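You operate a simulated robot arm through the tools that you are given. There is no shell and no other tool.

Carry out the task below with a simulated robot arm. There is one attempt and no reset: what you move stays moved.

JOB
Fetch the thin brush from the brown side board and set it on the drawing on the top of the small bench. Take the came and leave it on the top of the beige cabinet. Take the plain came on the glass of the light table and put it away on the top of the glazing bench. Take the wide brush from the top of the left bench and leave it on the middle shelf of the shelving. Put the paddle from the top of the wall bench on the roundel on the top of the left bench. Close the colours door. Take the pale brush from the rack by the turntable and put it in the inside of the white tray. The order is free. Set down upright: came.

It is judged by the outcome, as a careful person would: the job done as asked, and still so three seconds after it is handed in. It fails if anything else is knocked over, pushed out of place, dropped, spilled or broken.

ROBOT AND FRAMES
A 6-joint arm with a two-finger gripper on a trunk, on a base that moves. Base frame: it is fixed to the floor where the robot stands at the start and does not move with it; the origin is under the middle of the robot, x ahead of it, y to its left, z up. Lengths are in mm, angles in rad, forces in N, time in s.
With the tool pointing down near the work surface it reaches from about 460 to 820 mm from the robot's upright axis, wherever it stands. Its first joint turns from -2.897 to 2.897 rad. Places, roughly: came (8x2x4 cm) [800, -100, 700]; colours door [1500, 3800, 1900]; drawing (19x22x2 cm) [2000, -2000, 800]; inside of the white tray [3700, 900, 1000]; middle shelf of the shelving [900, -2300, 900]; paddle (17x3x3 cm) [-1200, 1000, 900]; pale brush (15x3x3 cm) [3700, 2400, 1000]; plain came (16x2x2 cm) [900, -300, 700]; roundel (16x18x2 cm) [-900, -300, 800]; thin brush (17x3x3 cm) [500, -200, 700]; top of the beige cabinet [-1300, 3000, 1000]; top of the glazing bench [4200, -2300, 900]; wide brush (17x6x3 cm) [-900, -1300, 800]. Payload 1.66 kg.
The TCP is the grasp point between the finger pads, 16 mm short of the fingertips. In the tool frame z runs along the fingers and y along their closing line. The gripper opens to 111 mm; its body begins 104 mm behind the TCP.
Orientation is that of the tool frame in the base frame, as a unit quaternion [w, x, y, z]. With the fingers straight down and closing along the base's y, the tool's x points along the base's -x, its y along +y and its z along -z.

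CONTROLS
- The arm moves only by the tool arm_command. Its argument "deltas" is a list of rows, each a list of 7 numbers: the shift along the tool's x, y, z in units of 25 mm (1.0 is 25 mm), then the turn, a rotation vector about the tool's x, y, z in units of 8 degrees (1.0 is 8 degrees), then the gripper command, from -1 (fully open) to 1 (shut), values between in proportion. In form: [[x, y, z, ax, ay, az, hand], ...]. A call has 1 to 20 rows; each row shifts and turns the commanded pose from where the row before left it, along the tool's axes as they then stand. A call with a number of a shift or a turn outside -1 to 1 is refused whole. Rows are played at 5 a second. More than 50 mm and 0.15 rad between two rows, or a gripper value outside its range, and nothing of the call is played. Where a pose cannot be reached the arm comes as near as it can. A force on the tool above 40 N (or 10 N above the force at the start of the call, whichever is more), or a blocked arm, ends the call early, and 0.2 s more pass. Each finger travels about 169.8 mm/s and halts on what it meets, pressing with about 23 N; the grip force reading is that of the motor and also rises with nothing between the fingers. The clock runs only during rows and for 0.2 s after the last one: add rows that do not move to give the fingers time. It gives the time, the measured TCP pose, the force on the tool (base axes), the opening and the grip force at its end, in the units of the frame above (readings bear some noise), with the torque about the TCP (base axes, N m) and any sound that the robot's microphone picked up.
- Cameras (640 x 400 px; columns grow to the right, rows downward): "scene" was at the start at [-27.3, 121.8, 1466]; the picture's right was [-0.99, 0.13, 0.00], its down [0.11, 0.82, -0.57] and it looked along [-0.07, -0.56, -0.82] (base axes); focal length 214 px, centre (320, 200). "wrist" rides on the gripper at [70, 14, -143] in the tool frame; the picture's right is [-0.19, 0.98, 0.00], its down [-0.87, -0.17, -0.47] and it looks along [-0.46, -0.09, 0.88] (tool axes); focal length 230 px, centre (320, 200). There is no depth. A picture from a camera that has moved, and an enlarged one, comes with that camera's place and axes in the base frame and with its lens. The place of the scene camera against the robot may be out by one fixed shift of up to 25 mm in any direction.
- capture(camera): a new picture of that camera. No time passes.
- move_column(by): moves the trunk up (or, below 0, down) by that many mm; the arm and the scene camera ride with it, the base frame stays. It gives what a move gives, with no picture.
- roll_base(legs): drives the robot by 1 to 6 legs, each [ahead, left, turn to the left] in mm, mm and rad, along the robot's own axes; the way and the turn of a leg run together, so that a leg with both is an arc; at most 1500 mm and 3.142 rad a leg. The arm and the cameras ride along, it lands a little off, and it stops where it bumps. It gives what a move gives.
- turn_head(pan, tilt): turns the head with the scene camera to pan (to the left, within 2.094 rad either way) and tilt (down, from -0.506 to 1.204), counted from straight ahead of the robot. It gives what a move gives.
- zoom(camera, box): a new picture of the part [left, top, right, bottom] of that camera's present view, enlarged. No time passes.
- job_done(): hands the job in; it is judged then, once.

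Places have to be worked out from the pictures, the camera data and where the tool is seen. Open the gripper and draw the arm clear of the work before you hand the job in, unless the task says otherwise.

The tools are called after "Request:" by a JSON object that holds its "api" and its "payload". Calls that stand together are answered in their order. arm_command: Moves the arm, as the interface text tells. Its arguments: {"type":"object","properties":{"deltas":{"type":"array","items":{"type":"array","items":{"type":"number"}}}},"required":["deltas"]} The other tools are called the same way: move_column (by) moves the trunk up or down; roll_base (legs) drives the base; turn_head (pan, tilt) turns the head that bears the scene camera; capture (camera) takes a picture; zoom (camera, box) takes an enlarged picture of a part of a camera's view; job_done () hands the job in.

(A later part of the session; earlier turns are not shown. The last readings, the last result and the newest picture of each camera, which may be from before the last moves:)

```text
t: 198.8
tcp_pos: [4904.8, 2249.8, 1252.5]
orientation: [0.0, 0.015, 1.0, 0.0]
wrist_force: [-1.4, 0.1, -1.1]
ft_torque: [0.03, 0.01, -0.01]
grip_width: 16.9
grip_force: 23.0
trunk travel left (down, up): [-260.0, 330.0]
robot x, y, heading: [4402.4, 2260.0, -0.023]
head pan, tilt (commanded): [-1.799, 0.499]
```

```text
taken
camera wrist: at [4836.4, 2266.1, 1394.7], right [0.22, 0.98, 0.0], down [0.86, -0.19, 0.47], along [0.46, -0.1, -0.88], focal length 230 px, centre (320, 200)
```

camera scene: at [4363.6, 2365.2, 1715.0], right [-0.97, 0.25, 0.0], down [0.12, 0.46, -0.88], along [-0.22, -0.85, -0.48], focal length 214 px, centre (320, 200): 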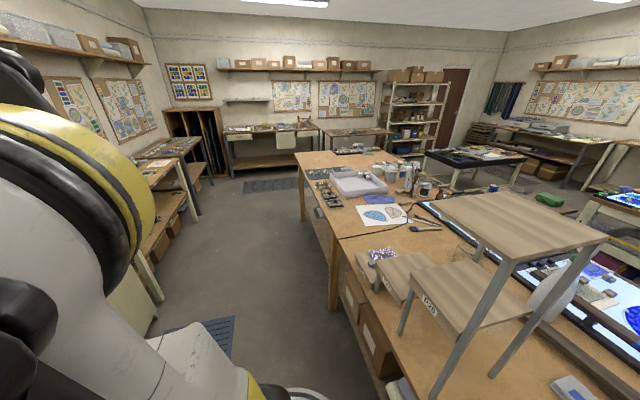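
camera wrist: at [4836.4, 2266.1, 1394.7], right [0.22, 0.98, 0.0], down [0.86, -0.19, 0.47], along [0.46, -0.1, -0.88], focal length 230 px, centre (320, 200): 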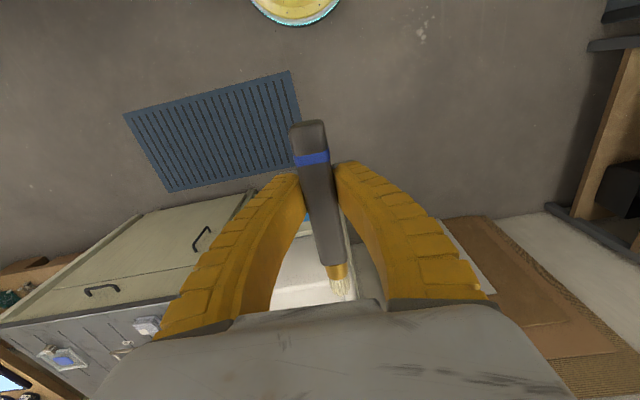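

The tray is near [3660, 860] on the east part of the table (east edge x≈4030). I drive south along the aisle to y≈880 and turn to face −x.

Request:
{"api": "roll_base", "payload": {"legs": [[0, -1380, 0], [0, 0, 3.13]]}}

Request:
{"api": "turn_head", "payload": {"pan": 0.0, "tilt": 0.75}}

Request:
{"api": "capture", "payload": {"camera": "scene"}}

Request:
{"api": "capture", "payload": {"camera": "wrist"}}

```text
t: 213.1
tcp_pos: [3871.3, 860.3, 1251.7]
orientation: [0.0, 1.0, 0.007, -0.001]
wrist_force: [-0.1, 0.4, -0.2]
ft_torque: [-0.03, -0.03, 0.04]
grip_width: 16.9
grip_force: 23.7
trunk travel left (down, up): [-260.0, 330.0]
robot x, y, heading: [4375.1, 877.2, -3.118]
head pan, tilt (commanded): [-1.799, 0.499]
```

```text
t: 214.9
tcp_pos: [3870.5, 862.2, 1251.3]
orientation: [0.0, 1.0, 0.008, -0.001]
wrist_force: [-0.6, 0.2, -0.6]
ft_torque: [-0.01, -0.02, 0.0]
grip_width: 16.7
grip_force: 23.1
trunk travel left (down, up): [-260.0, 330.0]
robot x, y, heading: [4377.0, 875.9, -3.117]
head pan, tilt (commanded): [0.0, 0.75]
```

```text
taken
camera scene: at [4319.5, 686.6, 1693.0], right [-0.02, 1.0, 0.0], down [0.68, 0.02, -0.73], along [-0.73, -0.02, -0.68], focal length 214 px, centre (320, 200)
```

scene: 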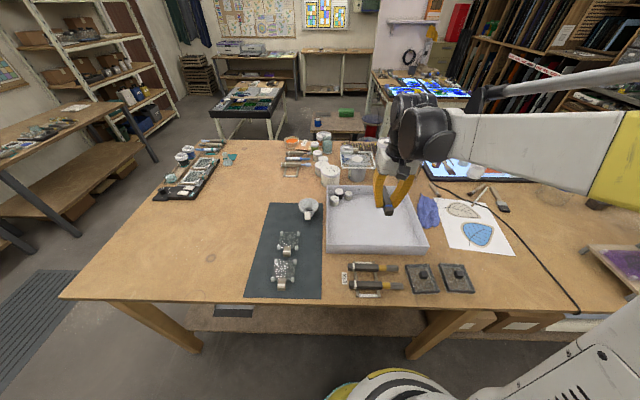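

```text
taken
camera wrist: at [3941.9, 848.5, 1394.7], right [-0.17, -0.98, 0.0], down [-0.87, 0.15, 0.47], along [-0.47, 0.08, -0.88], focal length 230 px, centre (320, 200)
```

wrist: 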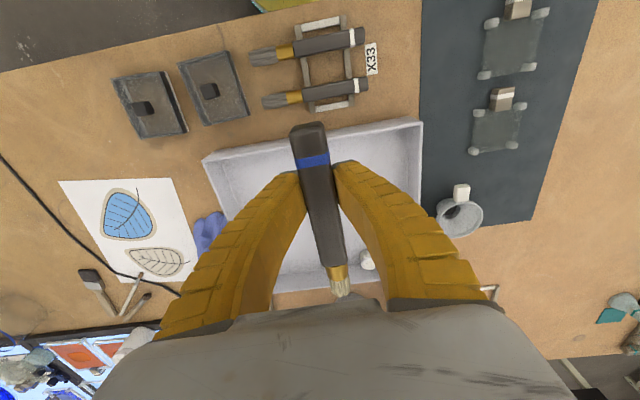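

The white tray is in view, mostly empty, with small jars in its far-left corner. Zooming to choose a spot.

Request:
{"api": "zoom", "payload": {"camera": "scene", "box": [300, 170, 450, 270]}}

Request:
{"api": "zoom", "payload": {"camera": "wrist", "box": [190, 100, 450, 310]}}

```text
4.00 times, centred on (375, 220) of scene
camera zoom: at [4319.5, 686.6, 1693.0], right [-0.02, 1.0, 0.0], down [0.68, 0.02, -0.73], along [-0.73, -0.02, -0.68], focal length 858 px, centre (100, 120)
```

zoom: 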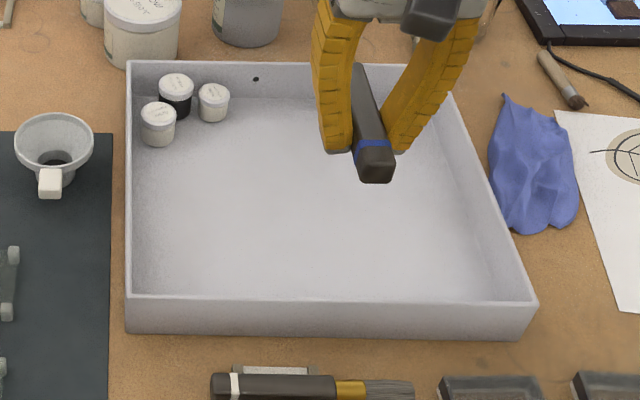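

```text
1.90 times, centred on (320, 205) of wrist
camera zoom: at [3941.9, 848.5, 1394.7], right [-0.17, -0.98, 0.0], down [-0.87, 0.15, 0.47], along [-0.47, 0.08, -0.88], focal length 438 px, centre (320, 190)
```

zoom: 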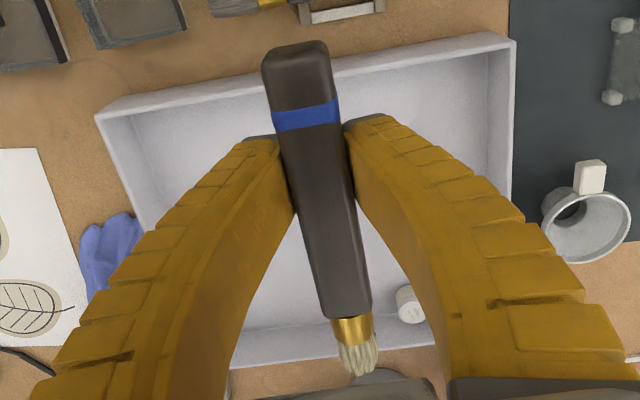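

I move the brush over the tray's middle, around [3690, 890], and lower to z≈1100 to re-measure with the wrist camera.

Request:
{"api": "arm_command", "payload": {"deltas": [[-0.9, -0.155, 0, 0, 0, 0, 1], [-0.9, -0.155, 0, 0, 0, 0, 1], [-0.9, -0.155, 0, 0, 0, 0, 1], [-0.9, -0.155, 0, 0, 0, 0, 1], [-0.9, -0.155, 0, 0, 0, 0, 1], [-0.9, -0.155, 0, 0, 0, 0, 1], [-0.9, -0.155, 0, 0, 0, 0, 1], [-0.9, -0.155, 0, 0, 0, 0, 1], [0, 0, 1, 0, 0, 0, 1], [0, 0, 1, 0, 0, 0, 1], [0, 0, 1, 0, 0, 0, 1], [0, 0, 1, 0, 0, 0, 1], [0, 0, 1, 0, 0, 0, 1], [0, 0, 1, 0, 0, 0, 1], [0, 0, 0, 0, 0, 0, 1]]}}

Request:
{"api": "capture", "payload": {"camera": "wrist"}}

Request:
{"api": "capture", "payload": {"camera": "scene"}}

```text
t: 218.1
tcp_pos: [3690.7, 890.2, 1101.7]
orientation: [0.0, 1.0, 0.008, -0.001]
wrist_force: [0.2, 0.3, -0.9]
ft_torque: [-0.02, -0.01, 0.0]
grip_width: 17.0
grip_force: 23.2
trunk travel left (down, up): [-260.0, 330.0]
robot x, y, heading: [4377.3, 876.6, -3.113]
head pan, tilt (commanded): [0.0, 0.75]
```

```text
taken
camera wrist: at [3761.6, 877.4, 1244.3], right [-0.17, -0.98, 0.0], down [-0.87, 0.15, 0.47], along [-0.47, 0.08, -0.88], focal length 230 px, centre (320, 200)
```

wrist: 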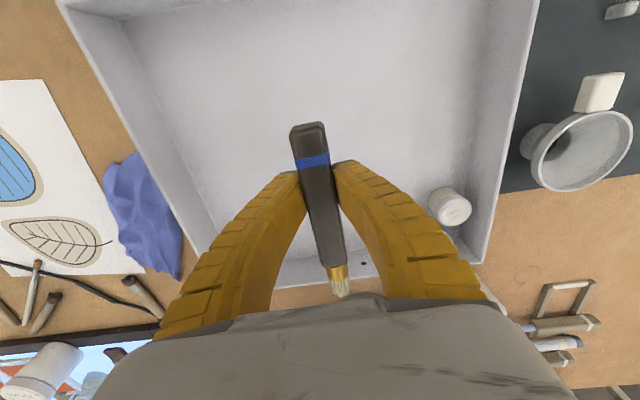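

```text
taken
camera scene: at [4319.7, 686.5, 1693.0], right [-0.02, 1.0, 0.0], down [0.68, 0.02, -0.73], along [-0.73, -0.02, -0.68], focal length 214 px, centre (320, 200)
```

scene: 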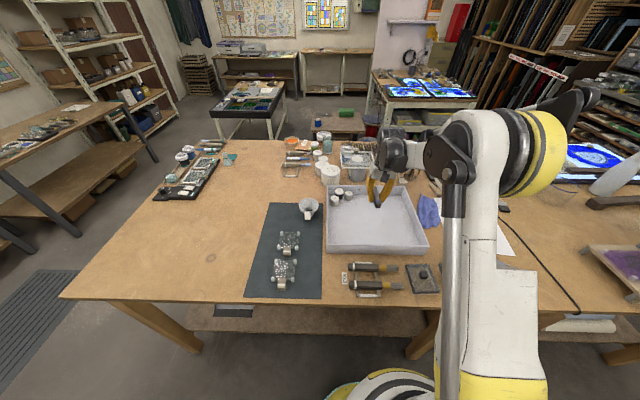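

The brush lies well within the tray's walls. I lower to ~985, then in small steps until contact.

Request:
{"api": "arm_command", "payload": {"deltas": [[0, 0, 0.9, 0, 0, 0, 1], [0, 0, 0.9, 0, 0, 0, 1], [0, 0, 0.9, 0, 0, 0, 1], [0, 0, 0.9, 0, 0, 0, 1], [0, 0, 0.9, 0, 0, 0, 1], [0, 0, 0, 0, 0, 0, 1]]}}

Request:
{"api": "zoom", "payload": {"camera": "wrist", "box": [180, 60, 480, 300]}}

Request:
{"api": "zoom", "payload": {"camera": "scene", "box": [310, 150, 440, 260]}}

```text
t: 219.5
tcp_pos: [3688.1, 889.5, 989.5]
orientation: [0.0, 1.0, 0.008, 0.0]
wrist_force: [0.3, 0.4, -1.5]
ft_torque: [-0.01, -0.02, 0.0]
grip_width: 16.9
grip_force: 22.7
trunk travel left (down, up): [-260.0, 330.0]
robot x, y, heading: [4375.2, 875.2, -3.115]
head pan, tilt (commanded): [0.0, 0.75]
```

```text
1.67 times, centred on (330, 180) of wrist
camera zoom: at [3759.6, 876.6, 1131.9], right [-0.17, -0.98, 0.0], down [-0.87, 0.15, 0.47], along [-0.47, 0.08, -0.88], focal length 384 px, centre (303, 233)
```

zoom: 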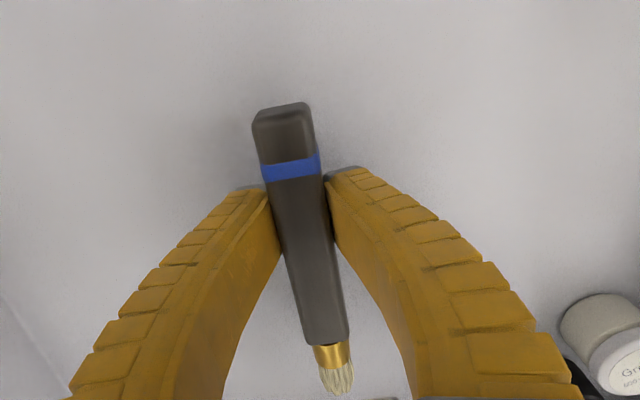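

```text
3.64 times, centred on (375, 205) of scene
camera zoom: at [4319.7, 686.5, 1693.0], right [-0.02, 1.0, 0.0], down [0.68, 0.02, -0.73], along [-0.73, -0.02, -0.68], focal length 780 px, centre (120, 182)
```

zoom: 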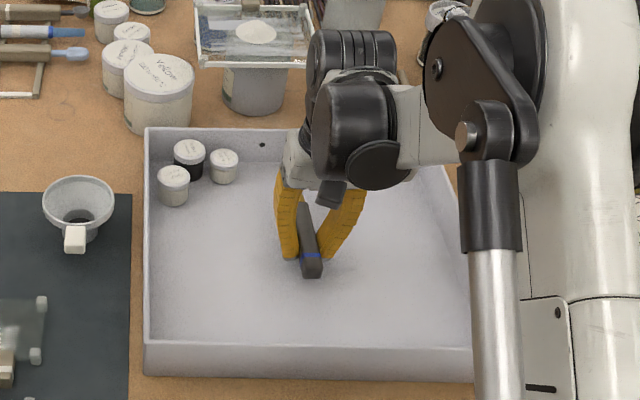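

Still above the floor. Lowering in small steps.

Request:
{"api": "arm_command", "payload": {"deltas": [[0, 0, 0.3, 0, 0, 0, 1], [0, 0, 0.3, 0, 0, 0, 1], [0, 0, 0.2, 0, 0, 0, 1], [0, 0, 0, 0, 0, 0, 1]]}}

Request:
{"api": "arm_command", "payload": {"deltas": [[0, 0, 0.12, 0, 0, 0, 1], [0, 0, 0.12, 0, 0, 0, 1], [0, 0, 0, 0, 0, 0, 1]]}}

Request:
{"api": "zoom", "payload": {"camera": "wrist", "box": [180, 60, 480, 300]}}

```text
t: 220.5
tcp_pos: [3689.7, 889.4, 969.6]
orientation: [-0.001, 1.0, 0.008, -0.001]
wrist_force: [-0.8, -0.3, -0.8]
ft_torque: [0.03, -0.01, -0.01]
grip_width: 16.8
grip_force: 23.1
trunk travel left (down, up): [-260.0, 330.0]
robot x, y, heading: [4377.2, 874.2, -3.114]
head pan, tilt (commanded): [0.0, 0.75]
```

```text
t: 221.3
tcp_pos: [3690.6, 889.0, 965.3]
orientation: [0.0, 1.0, 0.008, -0.002]
wrist_force: [-9.7, 0.3, 31.3]
ft_torque: [0.02, 0.09, 0.03]
grip_width: 24.5
grip_force: 22.8
trunk travel left (down, up): [-260.0, 330.0]
robot x, y, heading: [4378.0, 876.0, -3.119]
head pan, tilt (commanded): [0.0, 0.75]
```

```text
1.67 times, centred on (330, 180) of wrist
camera zoom: at [3762.0, 876.9, 1107.8], right [-0.17, -0.98, 0.0], down [-0.87, 0.15, 0.47], along [-0.47, 0.08, -0.88], focal length 384 px, centre (303, 233)
```

zoom: 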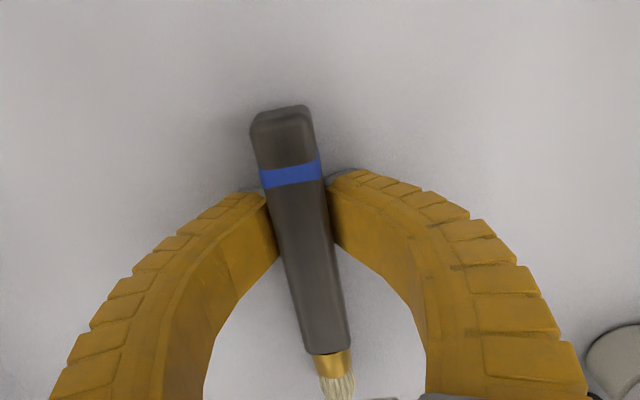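

Contact with the tray floor (31 N). I relieve 2 mm and open the fingers to release the brush.

Request:
{"api": "arm_command", "payload": {"deltas": [[0, 0, -0.1, 0, 0, 0, 1], [0, 0, 0, 0, 0, 0, 0.6], [0, 0, 0, 0, 0, 0, 0.3], [0, 0, 0, 0, 0, 0, 0.1], [0, 0, 0, 0, 0, 0, 0.1], [0, 0, 0, 0, 0, 0, 0.1]]}}

Request:
{"api": "zoom", "payload": {"camera": "wrist", "box": [180, 60, 480, 300]}}

```text
t: 222.7
tcp_pos: [3691.5, 889.5, 966.2]
orientation: [0.001, 1.0, 0.007, -0.001]
wrist_force: [0.8, 1.4, 16.0]
ft_torque: [0.03, -0.04, -0.01]
grip_width: 47.3
grip_force: 0.1
trunk travel left (down, up): [-260.0, 330.0]
robot x, y, heading: [4378.6, 873.7, -3.116]
head pan, tilt (commanded): [0.0, 0.75]
```

```text
1.67 times, centred on (330, 180) of wrist
camera zoom: at [3762.6, 876.8, 1109.7], right [-0.17, -0.98, 0.0], down [-0.87, 0.15, 0.47], along [-0.47, 0.08, -0.88], focal length 384 px, centre (303, 233)
```

zoom: 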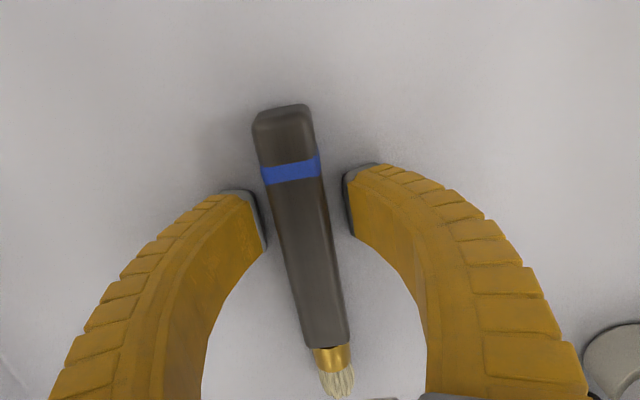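

Released; the fingertips were also touching the floor. I lift straight up and verify.

Request:
{"api": "arm_command", "payload": {"deltas": [[0, 0, -0.4, 0, 0, 0, 0.1], [0, 0, -1, 0, 0, 0, 0.1], [0, 0, -1, 0, 0, 0, 0.1], [0, 0, -1, 0, 0, 0, 0.1], [0, 0, -1, 0, 0, 0, 0.1], [0, 0, -1, 0, 0, 0, 0.1], [0, 0, -1, 0, 0, 0, 0.1], [0, 0, -1, 0, 0, 0, 0.1], [0, 0, -1, 0, 0, 0, 0.1], [0, 0, -1, 0, 0, 0, 0.1], [0, 0, -1, 0, 0, 0, 0.1]]}}

Request:
{"api": "capture", "payload": {"camera": "wrist"}}

Request:
{"api": "capture", "payload": {"camera": "scene"}}

```text
t: 225.1
tcp_pos: [3689.1, 888.8, 1226.2]
orientation: [0.001, 1.0, 0.009, 0.0]
wrist_force: [0.2, -0.3, -0.3]
ft_torque: [-0.03, -0.01, 0.0]
grip_width: 52.2
grip_force: 1.2
trunk travel left (down, up): [-260.0, 330.0]
robot x, y, heading: [4378.2, 875.8, -3.114]
head pan, tilt (commanded): [0.0, 0.75]
```

```text
taken
camera wrist: at [3761.6, 875.7, 1369.4], right [-0.17, -0.98, 0.0], down [-0.87, 0.15, 0.47], along [-0.47, 0.08, -0.88], focal length 230 px, centre (320, 200)
```

wrist: 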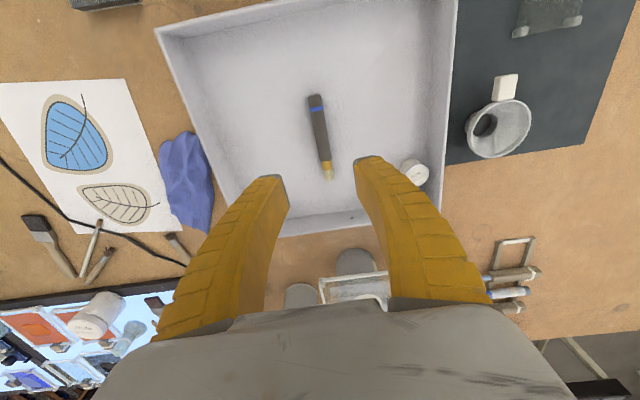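

```text
taken
camera scene: at [4319.9, 686.5, 1693.0], right [-0.02, 1.0, 0.0], down [0.68, 0.02, -0.73], along [-0.73, -0.02, -0.68], focal length 214 px, centre (320, 200)
```

scene: 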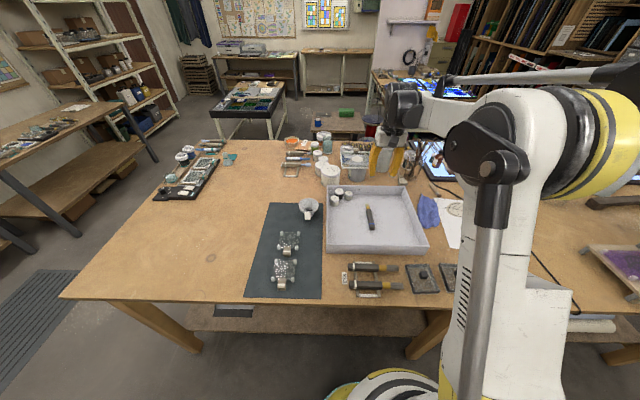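

The pale brush rests in the tray. Before planning routes through narrow gaps I check the robot's own base size by looking straight down.

Request:
{"api": "turn_head", "payload": {"pan": 0.6, "tilt": 1.2}}

Request:
{"api": "capture", "payload": {"camera": "scene"}}

Request:
{"api": "turn_head", "payload": {"pan": -0.6, "tilt": 1.2}}

Request:
{"api": "capture", "payload": {"camera": "scene"}}

```text
t: 226.1
tcp_pos: [3690.0, 888.8, 1225.9]
orientation: [0.0, 1.0, 0.008, -0.002]
wrist_force: [0.5, -0.4, 0.0]
ft_torque: [-0.03, 0.03, 0.02]
grip_width: 52.2
grip_force: 1.3
trunk travel left (down, up): [-260.0, 330.0]
robot x, y, heading: [4378.7, 873.5, -3.119]
head pan, tilt (commanded): [0.6, 1.201]
```

```text
taken
camera scene: at [4357.0, 655.9, 1661.3], right [-0.58, 0.81, 0.0], down [0.76, 0.54, -0.36], along [-0.29, -0.21, -0.93], focal length 214 px, centre (320, 200)
```

scene: 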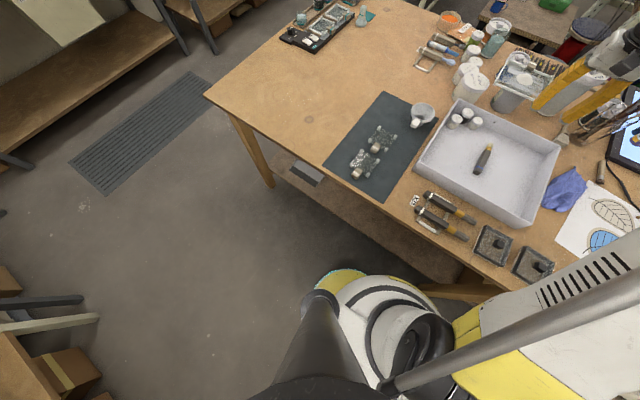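

```text
t: 227.5
tcp_pos: [3689.3, 887.9, 1225.8]
orientation: [0.0, 1.0, 0.008, -0.001]
wrist_force: [-0.2, 0.7, -1.4]
ft_torque: [0.0, 0.0, -0.02]
grip_width: 52.3
grip_force: 1.6
trunk travel left (down, up): [-260.0, 330.0]
robot x, y, heading: [4375.6, 875.2, -3.114]
head pan, tilt (commanded): [-0.6, 1.201]
```

```text
taken
camera scene: at [4355.5, 719.0, 1661.3], right [0.54, 0.84, 0.0], down [0.78, -0.51, -0.36], along [-0.3, 0.2, -0.93], focal length 214 px, centre (320, 200)
```

scene: 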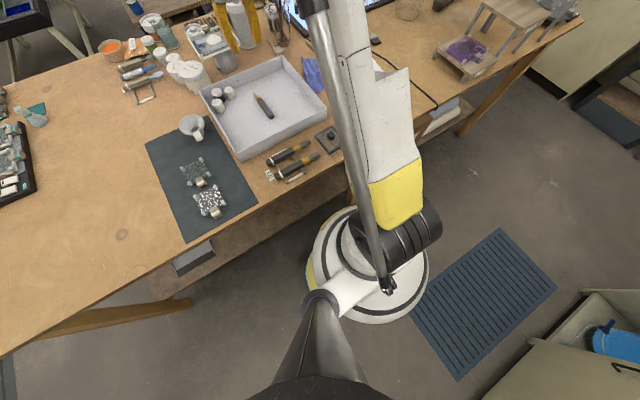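

My base looks to be roughly 250 mm in radius, so the gap between the light table and the little brown table is too tight; I'll go round the south side. I retract the arm, then drive south along the east aisle and look west.

Request:
{"api": "arm_command", "payload": {"deltas": [[0.92, 0, 0, 0, 0, 0, 0.1], [0.92, 0, 0, 0, 0, 0, 0.1], [0.92, 0, 0, 0, 0, 0, 0.1], [0.92, 0, 0, 0, 0, 0, 0.1], [0.92, 0, 0, 0, 0, 0, 0.1], [0.92, 0, 0, 0, 0, 0, 0.1], [0.92, 0, 0, 0, 0, 0, 0.1], [0.92, 0, 0, 0, 0, 0, 0.1]]}}

Request:
{"api": "roll_base", "payload": {"legs": [[0, 1480, 0]]}}

Request:
{"api": "turn_head", "payload": {"pan": 0.4, "tilt": 0.5}}

Request:
{"api": "capture", "payload": {"camera": "scene"}}

Request:
{"api": "turn_head", "payload": {"pan": 1.5, "tilt": 0.5}}

Request:
{"api": "capture", "payload": {"camera": "scene"}}

```text
t: 229.3
tcp_pos: [3875.2, 894.7, 1224.9]
orientation: [0.001, 1.0, 0.008, -0.001]
wrist_force: [0.7, 0.3, 0.0]
ft_torque: [0.04, -0.02, -0.03]
grip_width: 52.3
grip_force: 1.8
trunk travel left (down, up): [-260.0, 330.0]
robot x, y, heading: [4379.2, 877.8, -3.118]
head pan, tilt (commanded): [-0.6, 1.201]
```

```text
t: 236.7
tcp_pos: [3905.2, -593.0, 1225.2]
orientation: [0.0, 1.0, 0.003, -0.001]
wrist_force: [-0.1, 0.4, 0.0]
ft_torque: [-0.01, -0.01, 0.03]
grip_width: 52.1
grip_force: 1.9
trunk travel left (down, up): [-260.0, 330.0]
robot x, y, heading: [4406.9, -612.5, -3.129]
head pan, tilt (commanded): [-0.6, 1.201]
```

```text
t: 237.9
tcp_pos: [3903.0, -591.4, 1224.6]
orientation: [0.0, 1.0, 0.002, -0.001]
wrist_force: [0.8, 0.4, 0.0]
ft_torque: [0.0, 0.0, 0.03]
grip_width: 52.3
grip_force: 1.9
trunk travel left (down, up): [-260.0, 330.0]
robot x, y, heading: [4403.7, -616.0, -3.127]
head pan, tilt (commanded): [0.4, 0.499]
```

```text
taken
camera scene: at [4346.0, -838.5, 1714.9], right [-0.4, 0.92, 0.0], down [0.44, 0.19, -0.88], along [-0.8, -0.35, -0.48], focal length 214 px, centre (320, 200)
```

scene: 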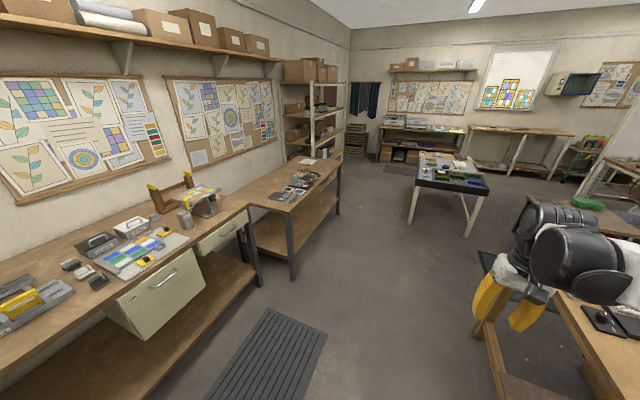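

```text
t: 239.3
tcp_pos: [3902.3, -592.2, 1225.6]
orientation: [-0.001, 1.0, 0.003, -0.001]
wrist_force: [-0.6, -0.2, -0.6]
ft_torque: [0.0, 0.01, -0.04]
grip_width: 52.1
grip_force: 1.6
trunk travel left (down, up): [-260.0, 330.0]
robot x, y, heading: [4404.0, -614.7, -3.131]
head pan, tilt (commanded): [1.499, 0.499]
```

```text
taken
camera scene: at [4424.0, -892.8, 1715.0], right [-1.0, 0.06, 0.0], down [0.03, 0.48, -0.88], along [-0.05, -0.88, -0.48], focal length 214 px, centre (320, 200)
```

scene: 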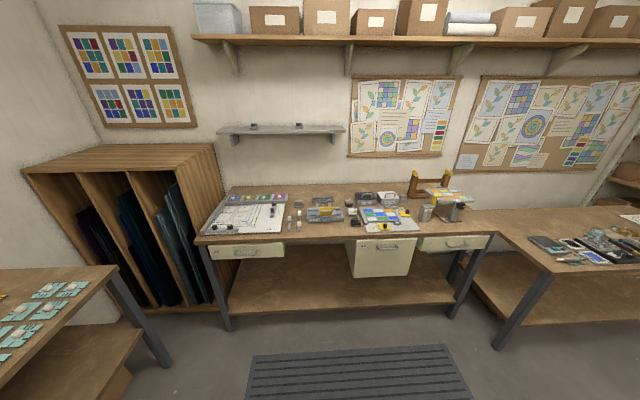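

The glazing bench (front edge y≈−1880) is the one with drawers. I zoom on its top for free spots to use later, and check the corridor.

Request:
{"api": "zoom", "payload": {"camera": "scene", "box": [190, 170, 510, 290]}}

```text
2.00 times, centred on (350, 230) of scene
camera zoom: at [4424.0, -892.8, 1715.0], right [-1.0, 0.06, 0.0], down [0.03, 0.48, -0.88], along [-0.05, -0.88, -0.48], focal length 429 px, centre (260, 140)
```

zoom: 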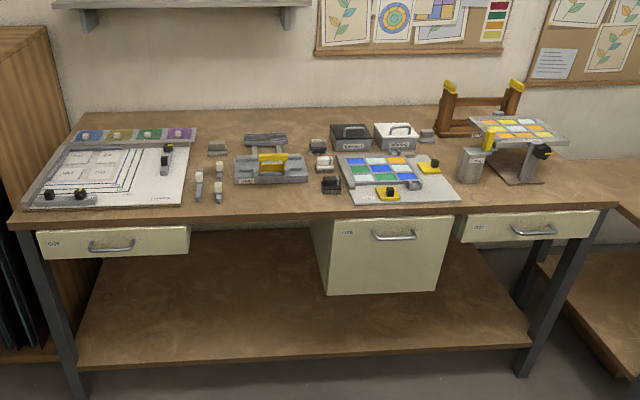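

A free strip on the glazing bench lies around [4290, −1985]. The corridor south of the light table is wide, and the plain came is within reach from its south side. I drive there: west, then to about [915, −1070].

Request:
{"api": "roll_base", "payload": {"legs": [[1500, 0, 0], [1200, 430, 0], [790, 0, 0]]}}

Request:
{"api": "turn_head", "payload": {"pan": -1.2, "tilt": 0.7}}

Request:
{"api": "capture", "payload": {"camera": "scene"}}

```text
t: 256.6
tcp_pos: [415.5, -1075.3, 1225.2]
orientation: [0.0, 1.0, -0.001, 0.0]
wrist_force: [-0.1, -0.3, -0.3]
ft_torque: [0.03, -0.01, 0.01]
grip_width: 52.3
grip_force: 1.8
trunk travel left (down, up): [-260.0, 330.0]
robot x, y, heading: [916.1, -1100.1, -3.141]
head pan, tilt (commanded): [1.499, 0.499]
```

```text
t: 259.0
tcp_pos: [414.6, -1075.3, 1224.2]
orientation: [0.0, 1.0, -0.002, -0.001]
wrist_force: [-0.1, -0.3, -0.4]
ft_torque: [-0.05, -0.02, -0.01]
grip_width: 52.1
grip_force: 1.6
trunk travel left (down, up): [-260.0, 330.0]
robot x, y, heading: [918.3, -1099.5, -3.138]
head pan, tilt (commanded): [-1.201, 0.7]
```

```text
taken
camera scene: at [908.2, -1210.0, 1697.3], right [0.93, 0.37, 0.0], down [0.24, -0.6, -0.76], along [-0.28, 0.71, -0.64], focal length 214 px, centre (320, 200)
```

scene: 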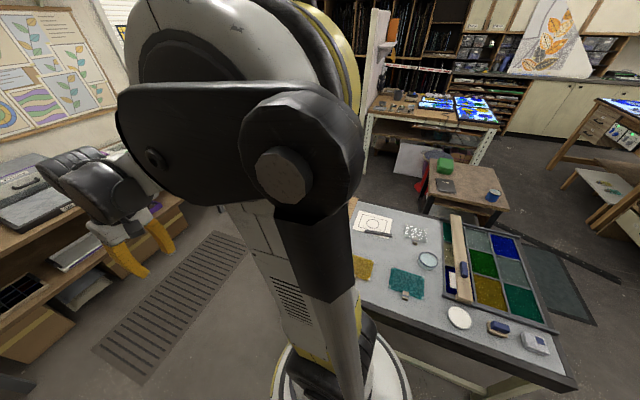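

I turn to face the light table (+y) and lower the trunk by 200 mm, then look.

Request:
{"api": "roll_base", "payload": {"legs": [[0, 0, -1.573]]}}

Request:
{"api": "move_column", "payload": {"by": -200}}

Request:
{"api": "turn_head", "payload": {"pan": 0.0, "tilt": 0.8}}

Request:
{"api": "capture", "payload": {"camera": "scene"}}

Request:
{"api": "capture", "payload": {"camera": "wrist"}}

```text
t: 263.3
tcp_pos: [950.3, -601.2, 1226.1]
orientation: [0.001, -0.701, 0.713, 0.001]
wrist_force: [1.1, 0.5, -0.3]
ft_torque: [0.01, -0.06, 0.0]
grip_width: 52.4
grip_force: 2.1
trunk travel left (down, up): [-260.0, 330.0]
robot x, y, heading: [916.5, -1103.6, 1.565]
head pan, tilt (commanded): [-1.201, 0.7]
```

```text
t: 265.4
tcp_pos: [950.9, -602.4, 1024.8]
orientation: [0.0, -0.701, 0.713, 0.0]
wrist_force: [0.4, -0.2, 0.3]
ft_torque: [-0.01, 0.02, -0.02]
grip_width: 52.1
grip_force: 1.4
trunk travel left (down, up): [-60.0, 530.0]
robot x, y, heading: [919.7, -1101.3, 1.563]
head pan, tilt (commanded): [-1.201, 0.7]
```

```text
t: 266.8
tcp_pos: [949.3, -600.8, 1025.0]
orientation: [0.0, -0.701, 0.713, 0.0]
wrist_force: [1.0, 0.0, -0.7]
ft_torque: [-0.01, 0.0, 0.02]
grip_width: 52.0
grip_force: 1.6
trunk travel left (down, up): [-60.0, 530.0]
robot x, y, heading: [917.9, -1101.1, 1.562]
head pan, tilt (commanded): [0.0, 0.799]
```

```text
taken
camera scene: at [728.8, -1036.8, 1489.0], right [1.0, -0.01, 0.0], down [-0.01, -0.72, -0.7], along [0.01, 0.7, -0.72], focal length 214 px, centre (320, 200)
```

scene: 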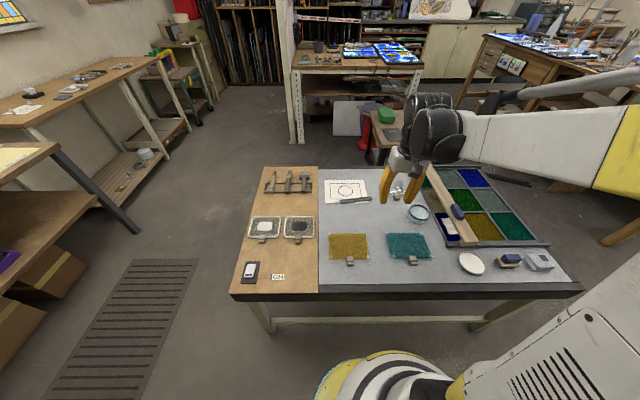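

```text
taken
camera wrist: at [937.1, -671.3, 1167.7], right [-0.98, 0.21, 0.0], down [0.18, 0.86, 0.47], along [0.1, 0.46, -0.88], focal length 230 px, centre (320, 200)
```

wrist: 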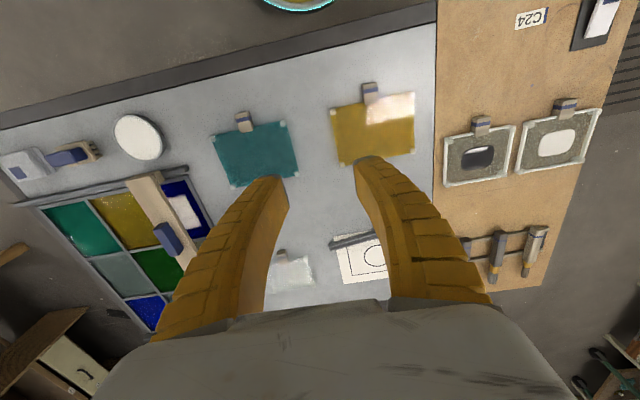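

The plain came is near [917, −290], about 7° off the x axis. I drive 55 mm closer, move the gripper above it, and yaw +82° so the fingers close across it.

Request:
{"api": "roll_base", "payload": {"legs": [[55, 0, 0]]}}

Request:
{"api": "arm_command", "payload": {"deltas": [[-0.84, 0.115, 0.5, 0, 0, 0, -0.2], [-0.84, 0.115, 0.5, 0, 0, 0, -0.2], [-0.84, 0.115, 0.5, 0, 0, 0, -0.2], [-0.84, 0.115, 0.5, 0, 0, 0, -0.2], [-0.84, 0.115, 0.5, 0, 0, 0, -0.2], [-0.84, 0.115, 0.5, 0, 0, 0, -0.2], [-0.84, 0.115, 0.5, 0, 0, 0, -0.2], [-0.84, 0.115, 0.5, 0, 0, 0, -0.2], [-0.84, 0.115, 0.5, 0, 0, 0, -0.2], [-0.84, 0.115, 0.5, 0, 0, 0, -0.2], [-0.84, 0.115, 0.5, 0, 0, 0, -0.2], [-0.84, 0.115, 0.5, 0, 0, 0, -0.2]]}}

Request:
{"api": "arm_command", "payload": {"deltas": [[0, 0, 0, 0, 0, 0.936, -0.2], [0, 0, 0, 0, 0, 0.936, -0.2], [0, 0, 0, 0, 0, 0.936, -0.2], [0, 0, 0, 0, 0, 0.936, -0.2], [0, 0, 0, 0, 0, 0.936, -0.2], [0, 0, 0, 0, 0, 0.936, -0.2], [0, 0, 0, 0, 0, 0.936, -0.2], [0, 0, 0, 0, 0, 0.936, -0.2], [0, 0, 0, 0, 0, 0.936, -0.2], [0, 0, 0, 0, 0, 0.936, -0.2], [0, 0, 0, 0, 0, 0.936, -0.2], [0, 0, 0, 0, 0, 0, -0.2]]}}

Request:
{"api": "capture", "payload": {"camera": "wrist"}}

```text
t: 267.8
tcp_pos: [951.0, -545.3, 1024.5]
orientation: [0.0, -0.7, 0.714, 0.001]
wrist_force: [-0.4, -0.8, -0.4]
ft_torque: [-0.01, 0.0, -0.02]
grip_width: 52.1
grip_force: 1.4
trunk travel left (down, up): [-60.0, 530.0]
robot x, y, heading: [915.4, -1043.6, 1.562]
head pan, tilt (commanded): [0.0, 0.799]
```

```text
t: 270.4
tcp_pos: [922.2, -291.4, 874.4]
orientation: [0.001, -0.7, 0.714, 0.001]
wrist_force: [0.0, -0.5, 0.3]
ft_torque: [0.02, 0.0, 0.0]
grip_width: 68.5
grip_force: 0.7
trunk travel left (down, up): [-60.0, 530.0]
robot x, y, heading: [917.5, -1045.8, 1.556]
head pan, tilt (commanded): [0.0, 0.799]
```

```text
t: 273.0
tcp_pos: [921.8, -292.4, 875.1]
orientation: [0.0, -0.055, 0.998, 0.0]
wrist_force: [-0.3, -0.8, 0.5]
ft_torque: [0.0, -0.05, 0.01]
grip_width: 68.2
grip_force: 1.7
trunk travel left (down, up): [-60.0, 530.0]
robot x, y, heading: [916.6, -1047.0, 1.562]
head pan, tilt (commanded): [0.0, 0.799]
```

```text
taken
camera wrist: at [852.0, -287.8, 1017.7], right [0.08, 1.0, 0.0], down [0.88, -0.07, 0.47], along [0.47, -0.04, -0.88], focal length 230 px, centre (320, 200)
```

wrist: 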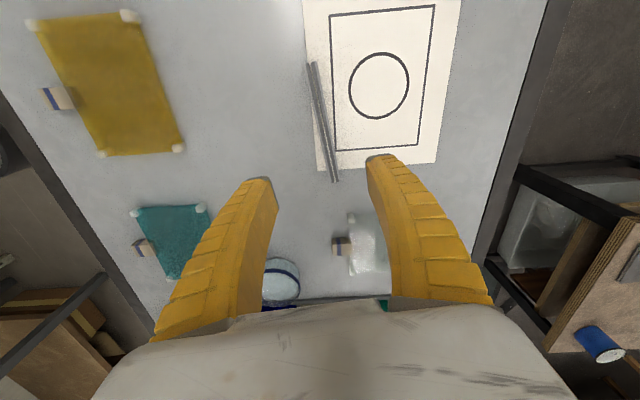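

Request:
{"api": "zoom", "payload": {"camera": "wrist", "box": [240, 50, 400, 200]}}

```text
2.67 times, centred on (320, 125) of wrist
camera zoom: at [852.0, -287.8, 1017.7], right [0.08, 1.0, 0.0], down [0.88, -0.07, 0.47], along [0.47, -0.04, -0.88], focal length 614 px, centre (320, 400)
```

zoom: 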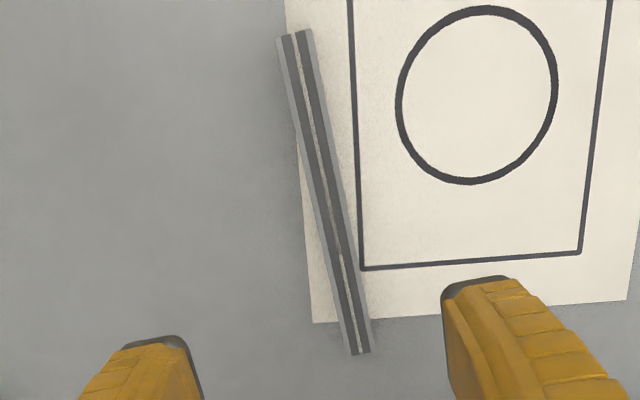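

The plain came centre is about [913, −286], length 156, aligned with the fingers. I shift onto it and lower to z≈770 for a check.

Request:
{"api": "arm_command", "payload": {"deltas": [[0.17, 0.145, 0.8, 0, 0, 0.16, -0.2], [0.17, 0.145, 0.8, 0, 0, 0, -0.2], [0, 0, 0.9, 0, 0, 0, -0.2], [0, 0, 0.9, 0, 0, 0, -0.2], [0, 0, 0.8, 0, 0, 0, -0.2], [0, 0, 0, 0, 0, 0, -0.2]]}}

Request:
{"api": "zoom", "payload": {"camera": "wrist", "box": [200, 60, 440, 240]}}

```text
t: 274.4
tcp_pos: [912.2, -286.8, 769.1]
orientation: [0.0, -0.047, 0.999, 0.001]
wrist_force: [0.1, 1.1, -0.8]
ft_torque: [-0.03, -0.04, 0.03]
grip_width: 68.7
grip_force: 1.2
trunk travel left (down, up): [-60.0, 530.0]
robot x, y, heading: [917.7, -1047.6, 1.564]
head pan, tilt (commanded): [0.0, 0.799]
```

```text
2.22 times, centred on (320, 150) of wrist
camera zoom: at [842.3, -280.7, 912.0], right [0.1, 1.0, 0.0], down [0.88, -0.09, 0.47], along [0.47, -0.05, -0.88], focal length 511 px, centre (320, 311)
```

zoom: 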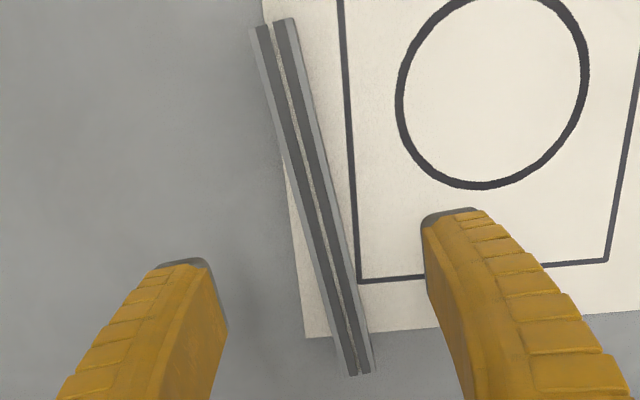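

Came top ≈ 703. I correct yaw slightly, lower to z≈712, then step down a few mm watching for contact.

Request:
{"api": "arm_command", "payload": {"deltas": [[0, 0.03, 0.76, 0, 0, -0.36, -0.2], [0, 0, 0.76, 0, 0, 0, -0.2], [0, 0, 0.76, 0, 0, 0, -0.2], [0, 0, 0, 0, 0, 0, -0.2]]}}

Request:
{"api": "arm_command", "payload": {"deltas": [[0, 0, 0.12, 0, 0, 0, -0.2], [0, 0, 0, 0, 0, 0, -0.2]]}}

Request:
{"api": "arm_command", "payload": {"deltas": [[0, 0, 0.1, 0, 0, 0, -0.2], [0, 0, 0, 0, 0, 0, -0.2]]}}

Request:
{"api": "zoom", "payload": {"camera": "wrist", "box": [180, 60, 460, 260]}}

```text
t: 275.4
tcp_pos: [913.9, -286.4, 713.4]
orientation: [0.0, -0.071, 0.997, 0.001]
wrist_force: [0.2, -0.8, 0.6]
ft_torque: [-0.01, -0.03, -0.01]
grip_width: 68.4
grip_force: 1.5
trunk travel left (down, up): [-60.0, 530.0]
robot x, y, heading: [914.7, -1046.8, 1.557]
head pan, tilt (commanded): [0.0, 0.799]
```

```text
t: 276.0
tcp_pos: [913.0, -287.3, 709.7]
orientation: [0.0, -0.071, 0.998, 0.001]
wrist_force: [1.1, -0.4, 0.5]
ft_torque: [-0.02, 0.01, 0.02]
grip_width: 68.4
grip_force: 1.2
trunk travel left (down, up): [-60.0, 530.0]
robot x, y, heading: [913.7, -1044.1, 1.557]
head pan, tilt (commanded): [0.0, 0.799]
```

```text
t: 276.6
tcp_pos: [912.5, -286.4, 707.7]
orientation: [0.0, -0.071, 0.997, 0.001]
wrist_force: [0.2, -0.3, -0.5]
ft_torque: [-0.04, 0.0, 0.03]
grip_width: 68.3
grip_force: 0.9
trunk travel left (down, up): [-60.0, 530.0]
robot x, y, heading: [914.5, -1047.6, 1.558]
head pan, tilt (commanded): [0.0, 0.799]
```

```text
2.00 times, centred on (320, 160) of wrist
camera zoom: at [842.7, -283.3, 850.4], right [0.05, 1.0, 0.0], down [0.88, -0.04, 0.47], along [0.47, -0.02, -0.88], focal length 460 px, centre (320, 280)
```

zoom: 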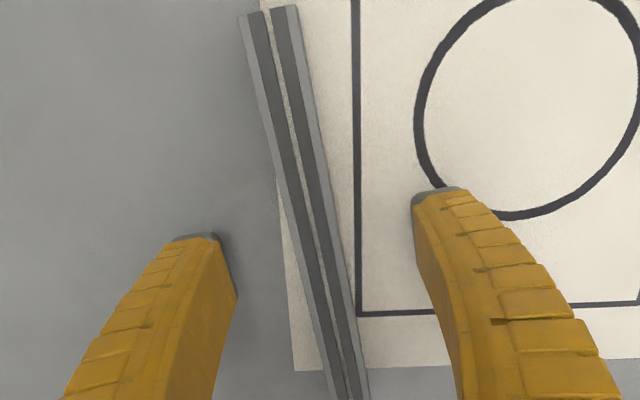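

No contact at 707; one more 2 mm step and then close on the came.

Request:
{"api": "arm_command", "payload": {"deltas": [[0, 0, 0.1, 0, 0, 0, -0.2], [0, 0, 0, 0, 0, 0, 0.4], [0, 0, 0, 0, 0, 0, 1], [0, 0, 0, 0, 0, 0, 1], [0, 0, 0, 0, 0, 0, 1]]}}

Request:
{"api": "zoom", "payload": {"camera": "wrist", "box": [180, 60, 460, 260]}}

```text
t: 277.8
tcp_pos: [912.9, -284.6, 706.2]
orientation: [0.0, -0.071, 0.997, 0.0]
wrist_force: [0.3, 2.7, 6.8]
ft_torque: [0.03, -0.02, 0.04]
grip_width: 13.2
grip_force: 22.4
trunk travel left (down, up): [-60.0, 530.0]
robot x, y, heading: [913.0, -1044.4, 1.56]
head pan, tilt (commanded): [0.0, 0.799]
```

```text
2.00 times, centred on (320, 160) of wrist
camera zoom: at [842.9, -283.7, 848.5], right [0.05, 1.0, 0.0], down [0.88, -0.04, 0.47], along [0.47, -0.02, -0.88], focal length 460 px, centre (320, 280)
```

zoom: 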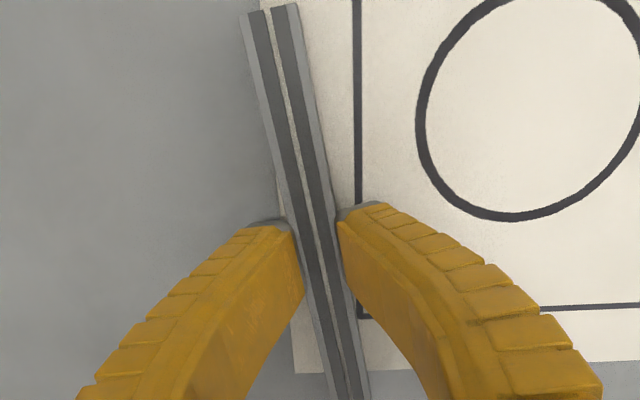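

Gripped (13 mm). Lifting 25 mm to check, then higher.

Request:
{"api": "arm_command", "payload": {"deltas": [[0, 0, -0.3, 0, 0, 0, 1], [0, 0, -0.7, 0, 0, 0, 1], [0, 0, -1, 0, 0, 0, 1], [0, 0, 0, 0, 0, 0, 1]]}}

Request:
{"api": "capture", "payload": {"camera": "wrist"}}

Request:
{"api": "zoom", "payload": {"camera": "scene", "box": [300, 140, 440, 240]}}

```text
t: 278.8
tcp_pos: [913.0, -286.3, 753.7]
orientation: [0.0, -0.071, 0.997, 0.001]
wrist_force: [0.5, 0.2, -1.5]
ft_torque: [-0.02, 0.02, 0.02]
grip_width: 0.2
grip_force: 23.5
trunk travel left (down, up): [-60.0, 530.0]
robot x, y, heading: [918.8, -1048.5, 1.558]
head pan, tilt (commanded): [0.0, 0.799]
```

```text
taken
camera wrist: at [842.6, -284.3, 897.0], right [0.05, 1.0, 0.0], down [0.88, -0.04, 0.47], along [0.47, -0.02, -0.88], focal length 230 px, centre (320, 200)
```

wrist: 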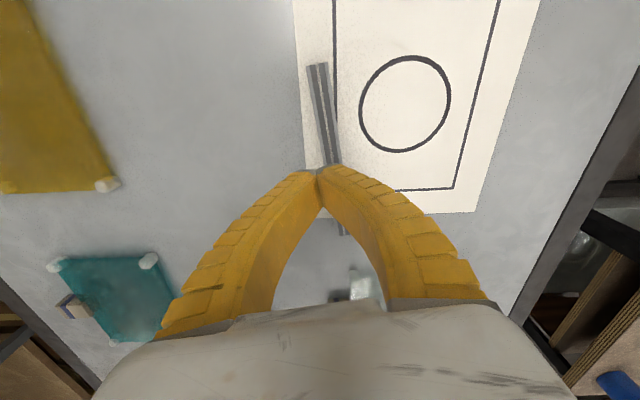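

```text
4.00 times, centred on (370, 190) of scene
camera zoom: at [729.3, -981.3, 1489.0], right [1.0, -0.01, 0.0], down [-0.01, -0.72, -0.7], along [0.01, 0.7, -0.72], focal length 858 px, centre (120, 240)
```

zoom: 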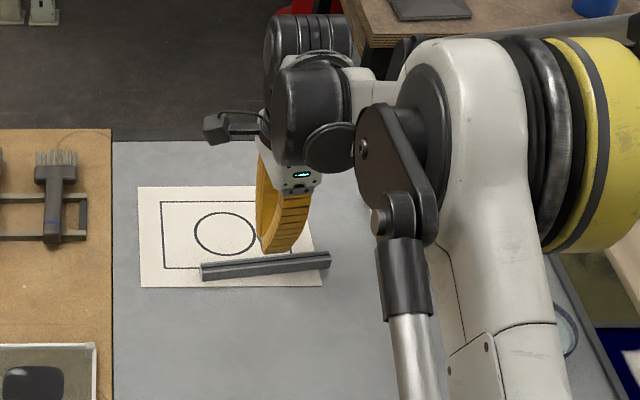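

It slipped out; the grip was too shallow. The came is still lying in place. I reopen and re-measure before a deeper grip.

Request:
{"api": "arm_command", "payload": {"deltas": [[0, 0, 0, 0, 0, 0, 0.3], [0, 0, 0, 0, 0, 0, -0.2], [0, 0, 0, 0, 0, 0, -0.2], [0, 0, 0, 0, 0, 0, -0.2]]}}

Request:
{"api": "zoom", "payload": {"camera": "wrist", "box": [200, 50, 440, 250]}}

```text
t: 279.8
tcp_pos: [913.6, -287.8, 754.5]
orientation: [0.0, -0.071, 0.998, 0.001]
wrist_force: [-0.3, 0.2, -0.3]
ft_torque: [0.01, 0.01, 0.0]
grip_width: 68.7
grip_force: 1.4
trunk travel left (down, up): [-60.0, 530.0]
robot x, y, heading: [918.7, -1043.5, 1.56]
head pan, tilt (commanded): [0.0, 0.799]
```

```text
2.00 times, centred on (320, 150) of wrist
camera zoom: at [842.6, -284.2, 896.7], right [0.05, 1.0, 0.0], down [0.88, -0.04, 0.47], along [0.47, -0.02, -0.88], focal length 460 px, centre (320, 300)
```

zoom: 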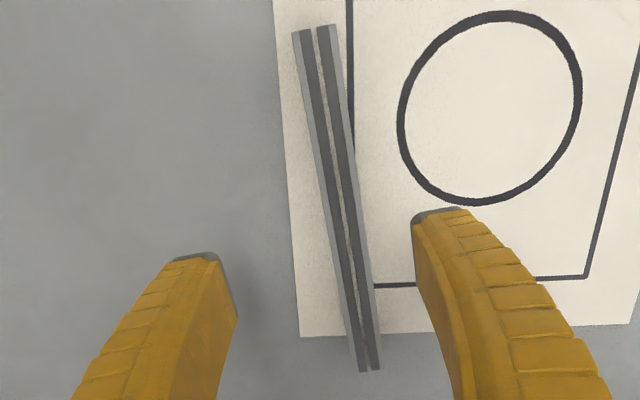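

The came shifted ~10 mm; its centre is now [911, −276]. I recentre and lower further, feeling for the table.

Request:
{"api": "arm_command", "payload": {"deltas": [[0.035, 0.49, 0.3, 0, 0, 0, -0.2], [0, 0, 0.8, 0, 0, 0, -0.2], [0, 0, 0.8, 0, 0, 0, -0.2], [0, 0, 0, 0, 0, 0, -0.2]]}}

Request:
{"api": "arm_command", "payload": {"deltas": [[0, 0, 0.12, 0, 0, 0, -0.2], [0, 0, 0, 0, 0, 0, -0.2]]}}

Request:
{"api": "arm_command", "payload": {"deltas": [[0, 0, 0.12, 0, 0, 0, -0.2], [0, 0, 0, 0, 0, 0, -0.2]]}}

Request:
{"api": "arm_command", "payload": {"deltas": [[0, 0, 0.1, 0, 0, 0, -0.2], [0, 0, 0, 0, 0, 0, -0.2]]}}

```text
t: 280.8
tcp_pos: [911.4, -273.8, 706.3]
orientation: [0.0, -0.071, 0.998, 0.001]
wrist_force: [0.0, -0.6, 0.0]
ft_torque: [0.0, 0.02, -0.01]
grip_width: 68.4
grip_force: 1.2
trunk travel left (down, up): [-60.0, 530.0]
robot x, y, heading: [920.6, -1045.2, 1.557]
head pan, tilt (commanded): [0.0, 0.799]
```

```text
t: 281.4
tcp_pos: [910.9, -274.3, 704.3]
orientation: [-0.001, -0.071, 0.997, 0.001]
wrist_force: [0.0, 0.2, 0.2]
ft_torque: [0.0, -0.01, -0.04]
grip_width: 68.6
grip_force: 0.9
trunk travel left (down, up): [-60.0, 530.0]
robot x, y, heading: [915.5, -1048.7, 1.556]
head pan, tilt (commanded): [0.0, 0.799]
```

```text
t: 282.0
tcp_pos: [910.7, -273.9, 701.6]
orientation: [0.0, -0.071, 0.997, 0.001]
wrist_force: [-0.1, 0.1, 0.0]
ft_torque: [-0.01, 0.02, -0.01]
grip_width: 68.5
grip_force: 1.4
trunk travel left (down, up): [-60.0, 530.0]
robot x, y, heading: [917.8, -1046.9, 1.562]
head pan, tilt (commanded): [0.0, 0.799]
```

```text
t: 282.6
tcp_pos: [910.2, -274.0, 699.6]
orientation: [-0.001, -0.07, 0.998, 0.001]
wrist_force: [0.3, -0.2, 0.3]
ft_torque: [0.01, -0.01, 0.0]
grip_width: 68.7
grip_force: 1.5
trunk travel left (down, up): [-60.0, 530.0]
robot x, y, heading: [920.0, -1048.0, 1.562]
head pan, tilt (commanded): [0.0, 0.799]
```

Still no contact; continue down in 2–3 mm steps.

Request:
{"api": "arm_command", "payload": {"deltas": [[0, 0, 0.12, 0, 0, 0, -0.2], [0, 0, 0, 0, 0, 0, -0.2]]}}

Request:
{"api": "arm_command", "payload": {"deltas": [[0, 0, 0.1, 0, 0, 0, -0.2], [0, 0, 0, 0, 0, 0, -0.2]]}}

Request:
{"api": "arm_command", "payload": {"deltas": [[0, 0, 0.1, 0, 0, 0, -0.2], [0, 0, 0, 0, 0, 0, -0.2]]}}

Request:
{"api": "zoom", "payload": {"camera": "wrist", "box": [180, 60, 460, 260]}}

```text
t: 283.2
tcp_pos: [910.7, -274.3, 696.8]
orientation: [0.001, -0.071, 0.998, 0.0]
wrist_force: [0.4, 1.8, 9.3]
ft_torque: [0.42, 0.1, -0.01]
grip_width: 70.3
grip_force: 2.6
trunk travel left (down, up): [-60.0, 530.0]
robot x, y, heading: [913.2, -1047.6, 1.558]
head pan, tilt (commanded): [0.0, 0.799]
```

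```text
t: 283.8
tcp_pos: [909.1, -274.8, 695.1]
orientation: [0.0, -0.071, 0.997, 0.002]
wrist_force: [3.0, 5.0, 24.8]
ft_torque: [0.71, 0.03, 0.08]
grip_width: 74.0
grip_force: 3.9
trunk travel left (down, up): [-60.0, 530.0]
robot x, y, heading: [915.6, -1046.2, 1.559]
head pan, tilt (commanded): [0.0, 0.799]
```

```text
t: 284.5
tcp_pos: [910.1, -275.3, 694.5]
orientation: [0.001, -0.071, 0.997, 0.003]
wrist_force: [-0.6, 1.6, 32.1]
ft_torque: [0.2, 0.06, -0.17]
grip_width: 75.6
grip_force: 5.0
trunk travel left (down, up): [-60.0, 530.0]
robot x, y, heading: [917.6, -1045.1, 1.557]
head pan, tilt (commanded): [0.0, 0.799]
stopped in row 2: the force on the tool passed its limit at 40 N (the readings are from after the stop); the commanded pose is now the measured one
```

```text
2.00 times, centred on (320, 160) of wrist
camera zoom: at [840.0, -272.3, 837.6], right [0.05, 1.0, 0.01], down [0.88, -0.05, 0.47], along [0.47, -0.02, -0.88], focal length 460 px, centre (320, 280)
```

zoom: 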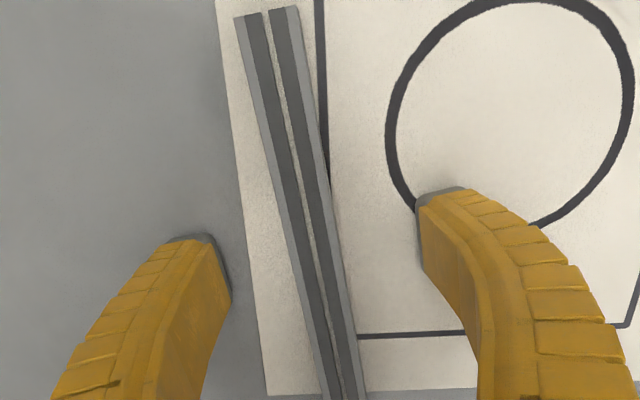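

The table surface is at tip height ≈681 (TCP ≈697.5). I raise to ~700 and close on the came.

Request:
{"api": "arm_command", "payload": {"deltas": [[0, 0, -0.24, 0, 0, 0, -0.2], [0, 0, 0, 0, 0, 0, 0.3], [0, 0, 0, 0, 0, 0, 1], [0, 0, 0, 0, 0, 0, 1], [0, 0, 0, 0, 0, 0, 1]]}}

Request:
{"api": "zoom", "payload": {"camera": "wrist", "box": [180, 60, 460, 260]}}

```text
t: 285.7
tcp_pos: [909.9, -275.1, 697.3]
orientation: [-0.001, -0.07, 0.998, 0.001]
wrist_force: [-0.6, -0.6, -0.3]
ft_torque: [0.01, -0.02, 0.0]
grip_width: 12.3
grip_force: 22.6
trunk travel left (down, up): [-60.0, 530.0]
robot x, y, heading: [915.3, -1043.7, 1.561]
head pan, tilt (commanded): [0.0, 0.799]
```

```text
2.00 times, centred on (320, 160) of wrist
camera zoom: at [839.9, -271.4, 840.3], right [0.05, 1.0, 0.0], down [0.88, -0.04, 0.47], along [0.47, -0.02, -0.88], focal length 460 px, centre (320, 280)
```

zoom: 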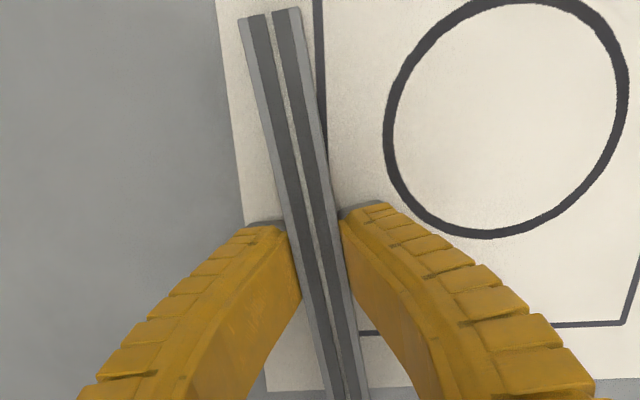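

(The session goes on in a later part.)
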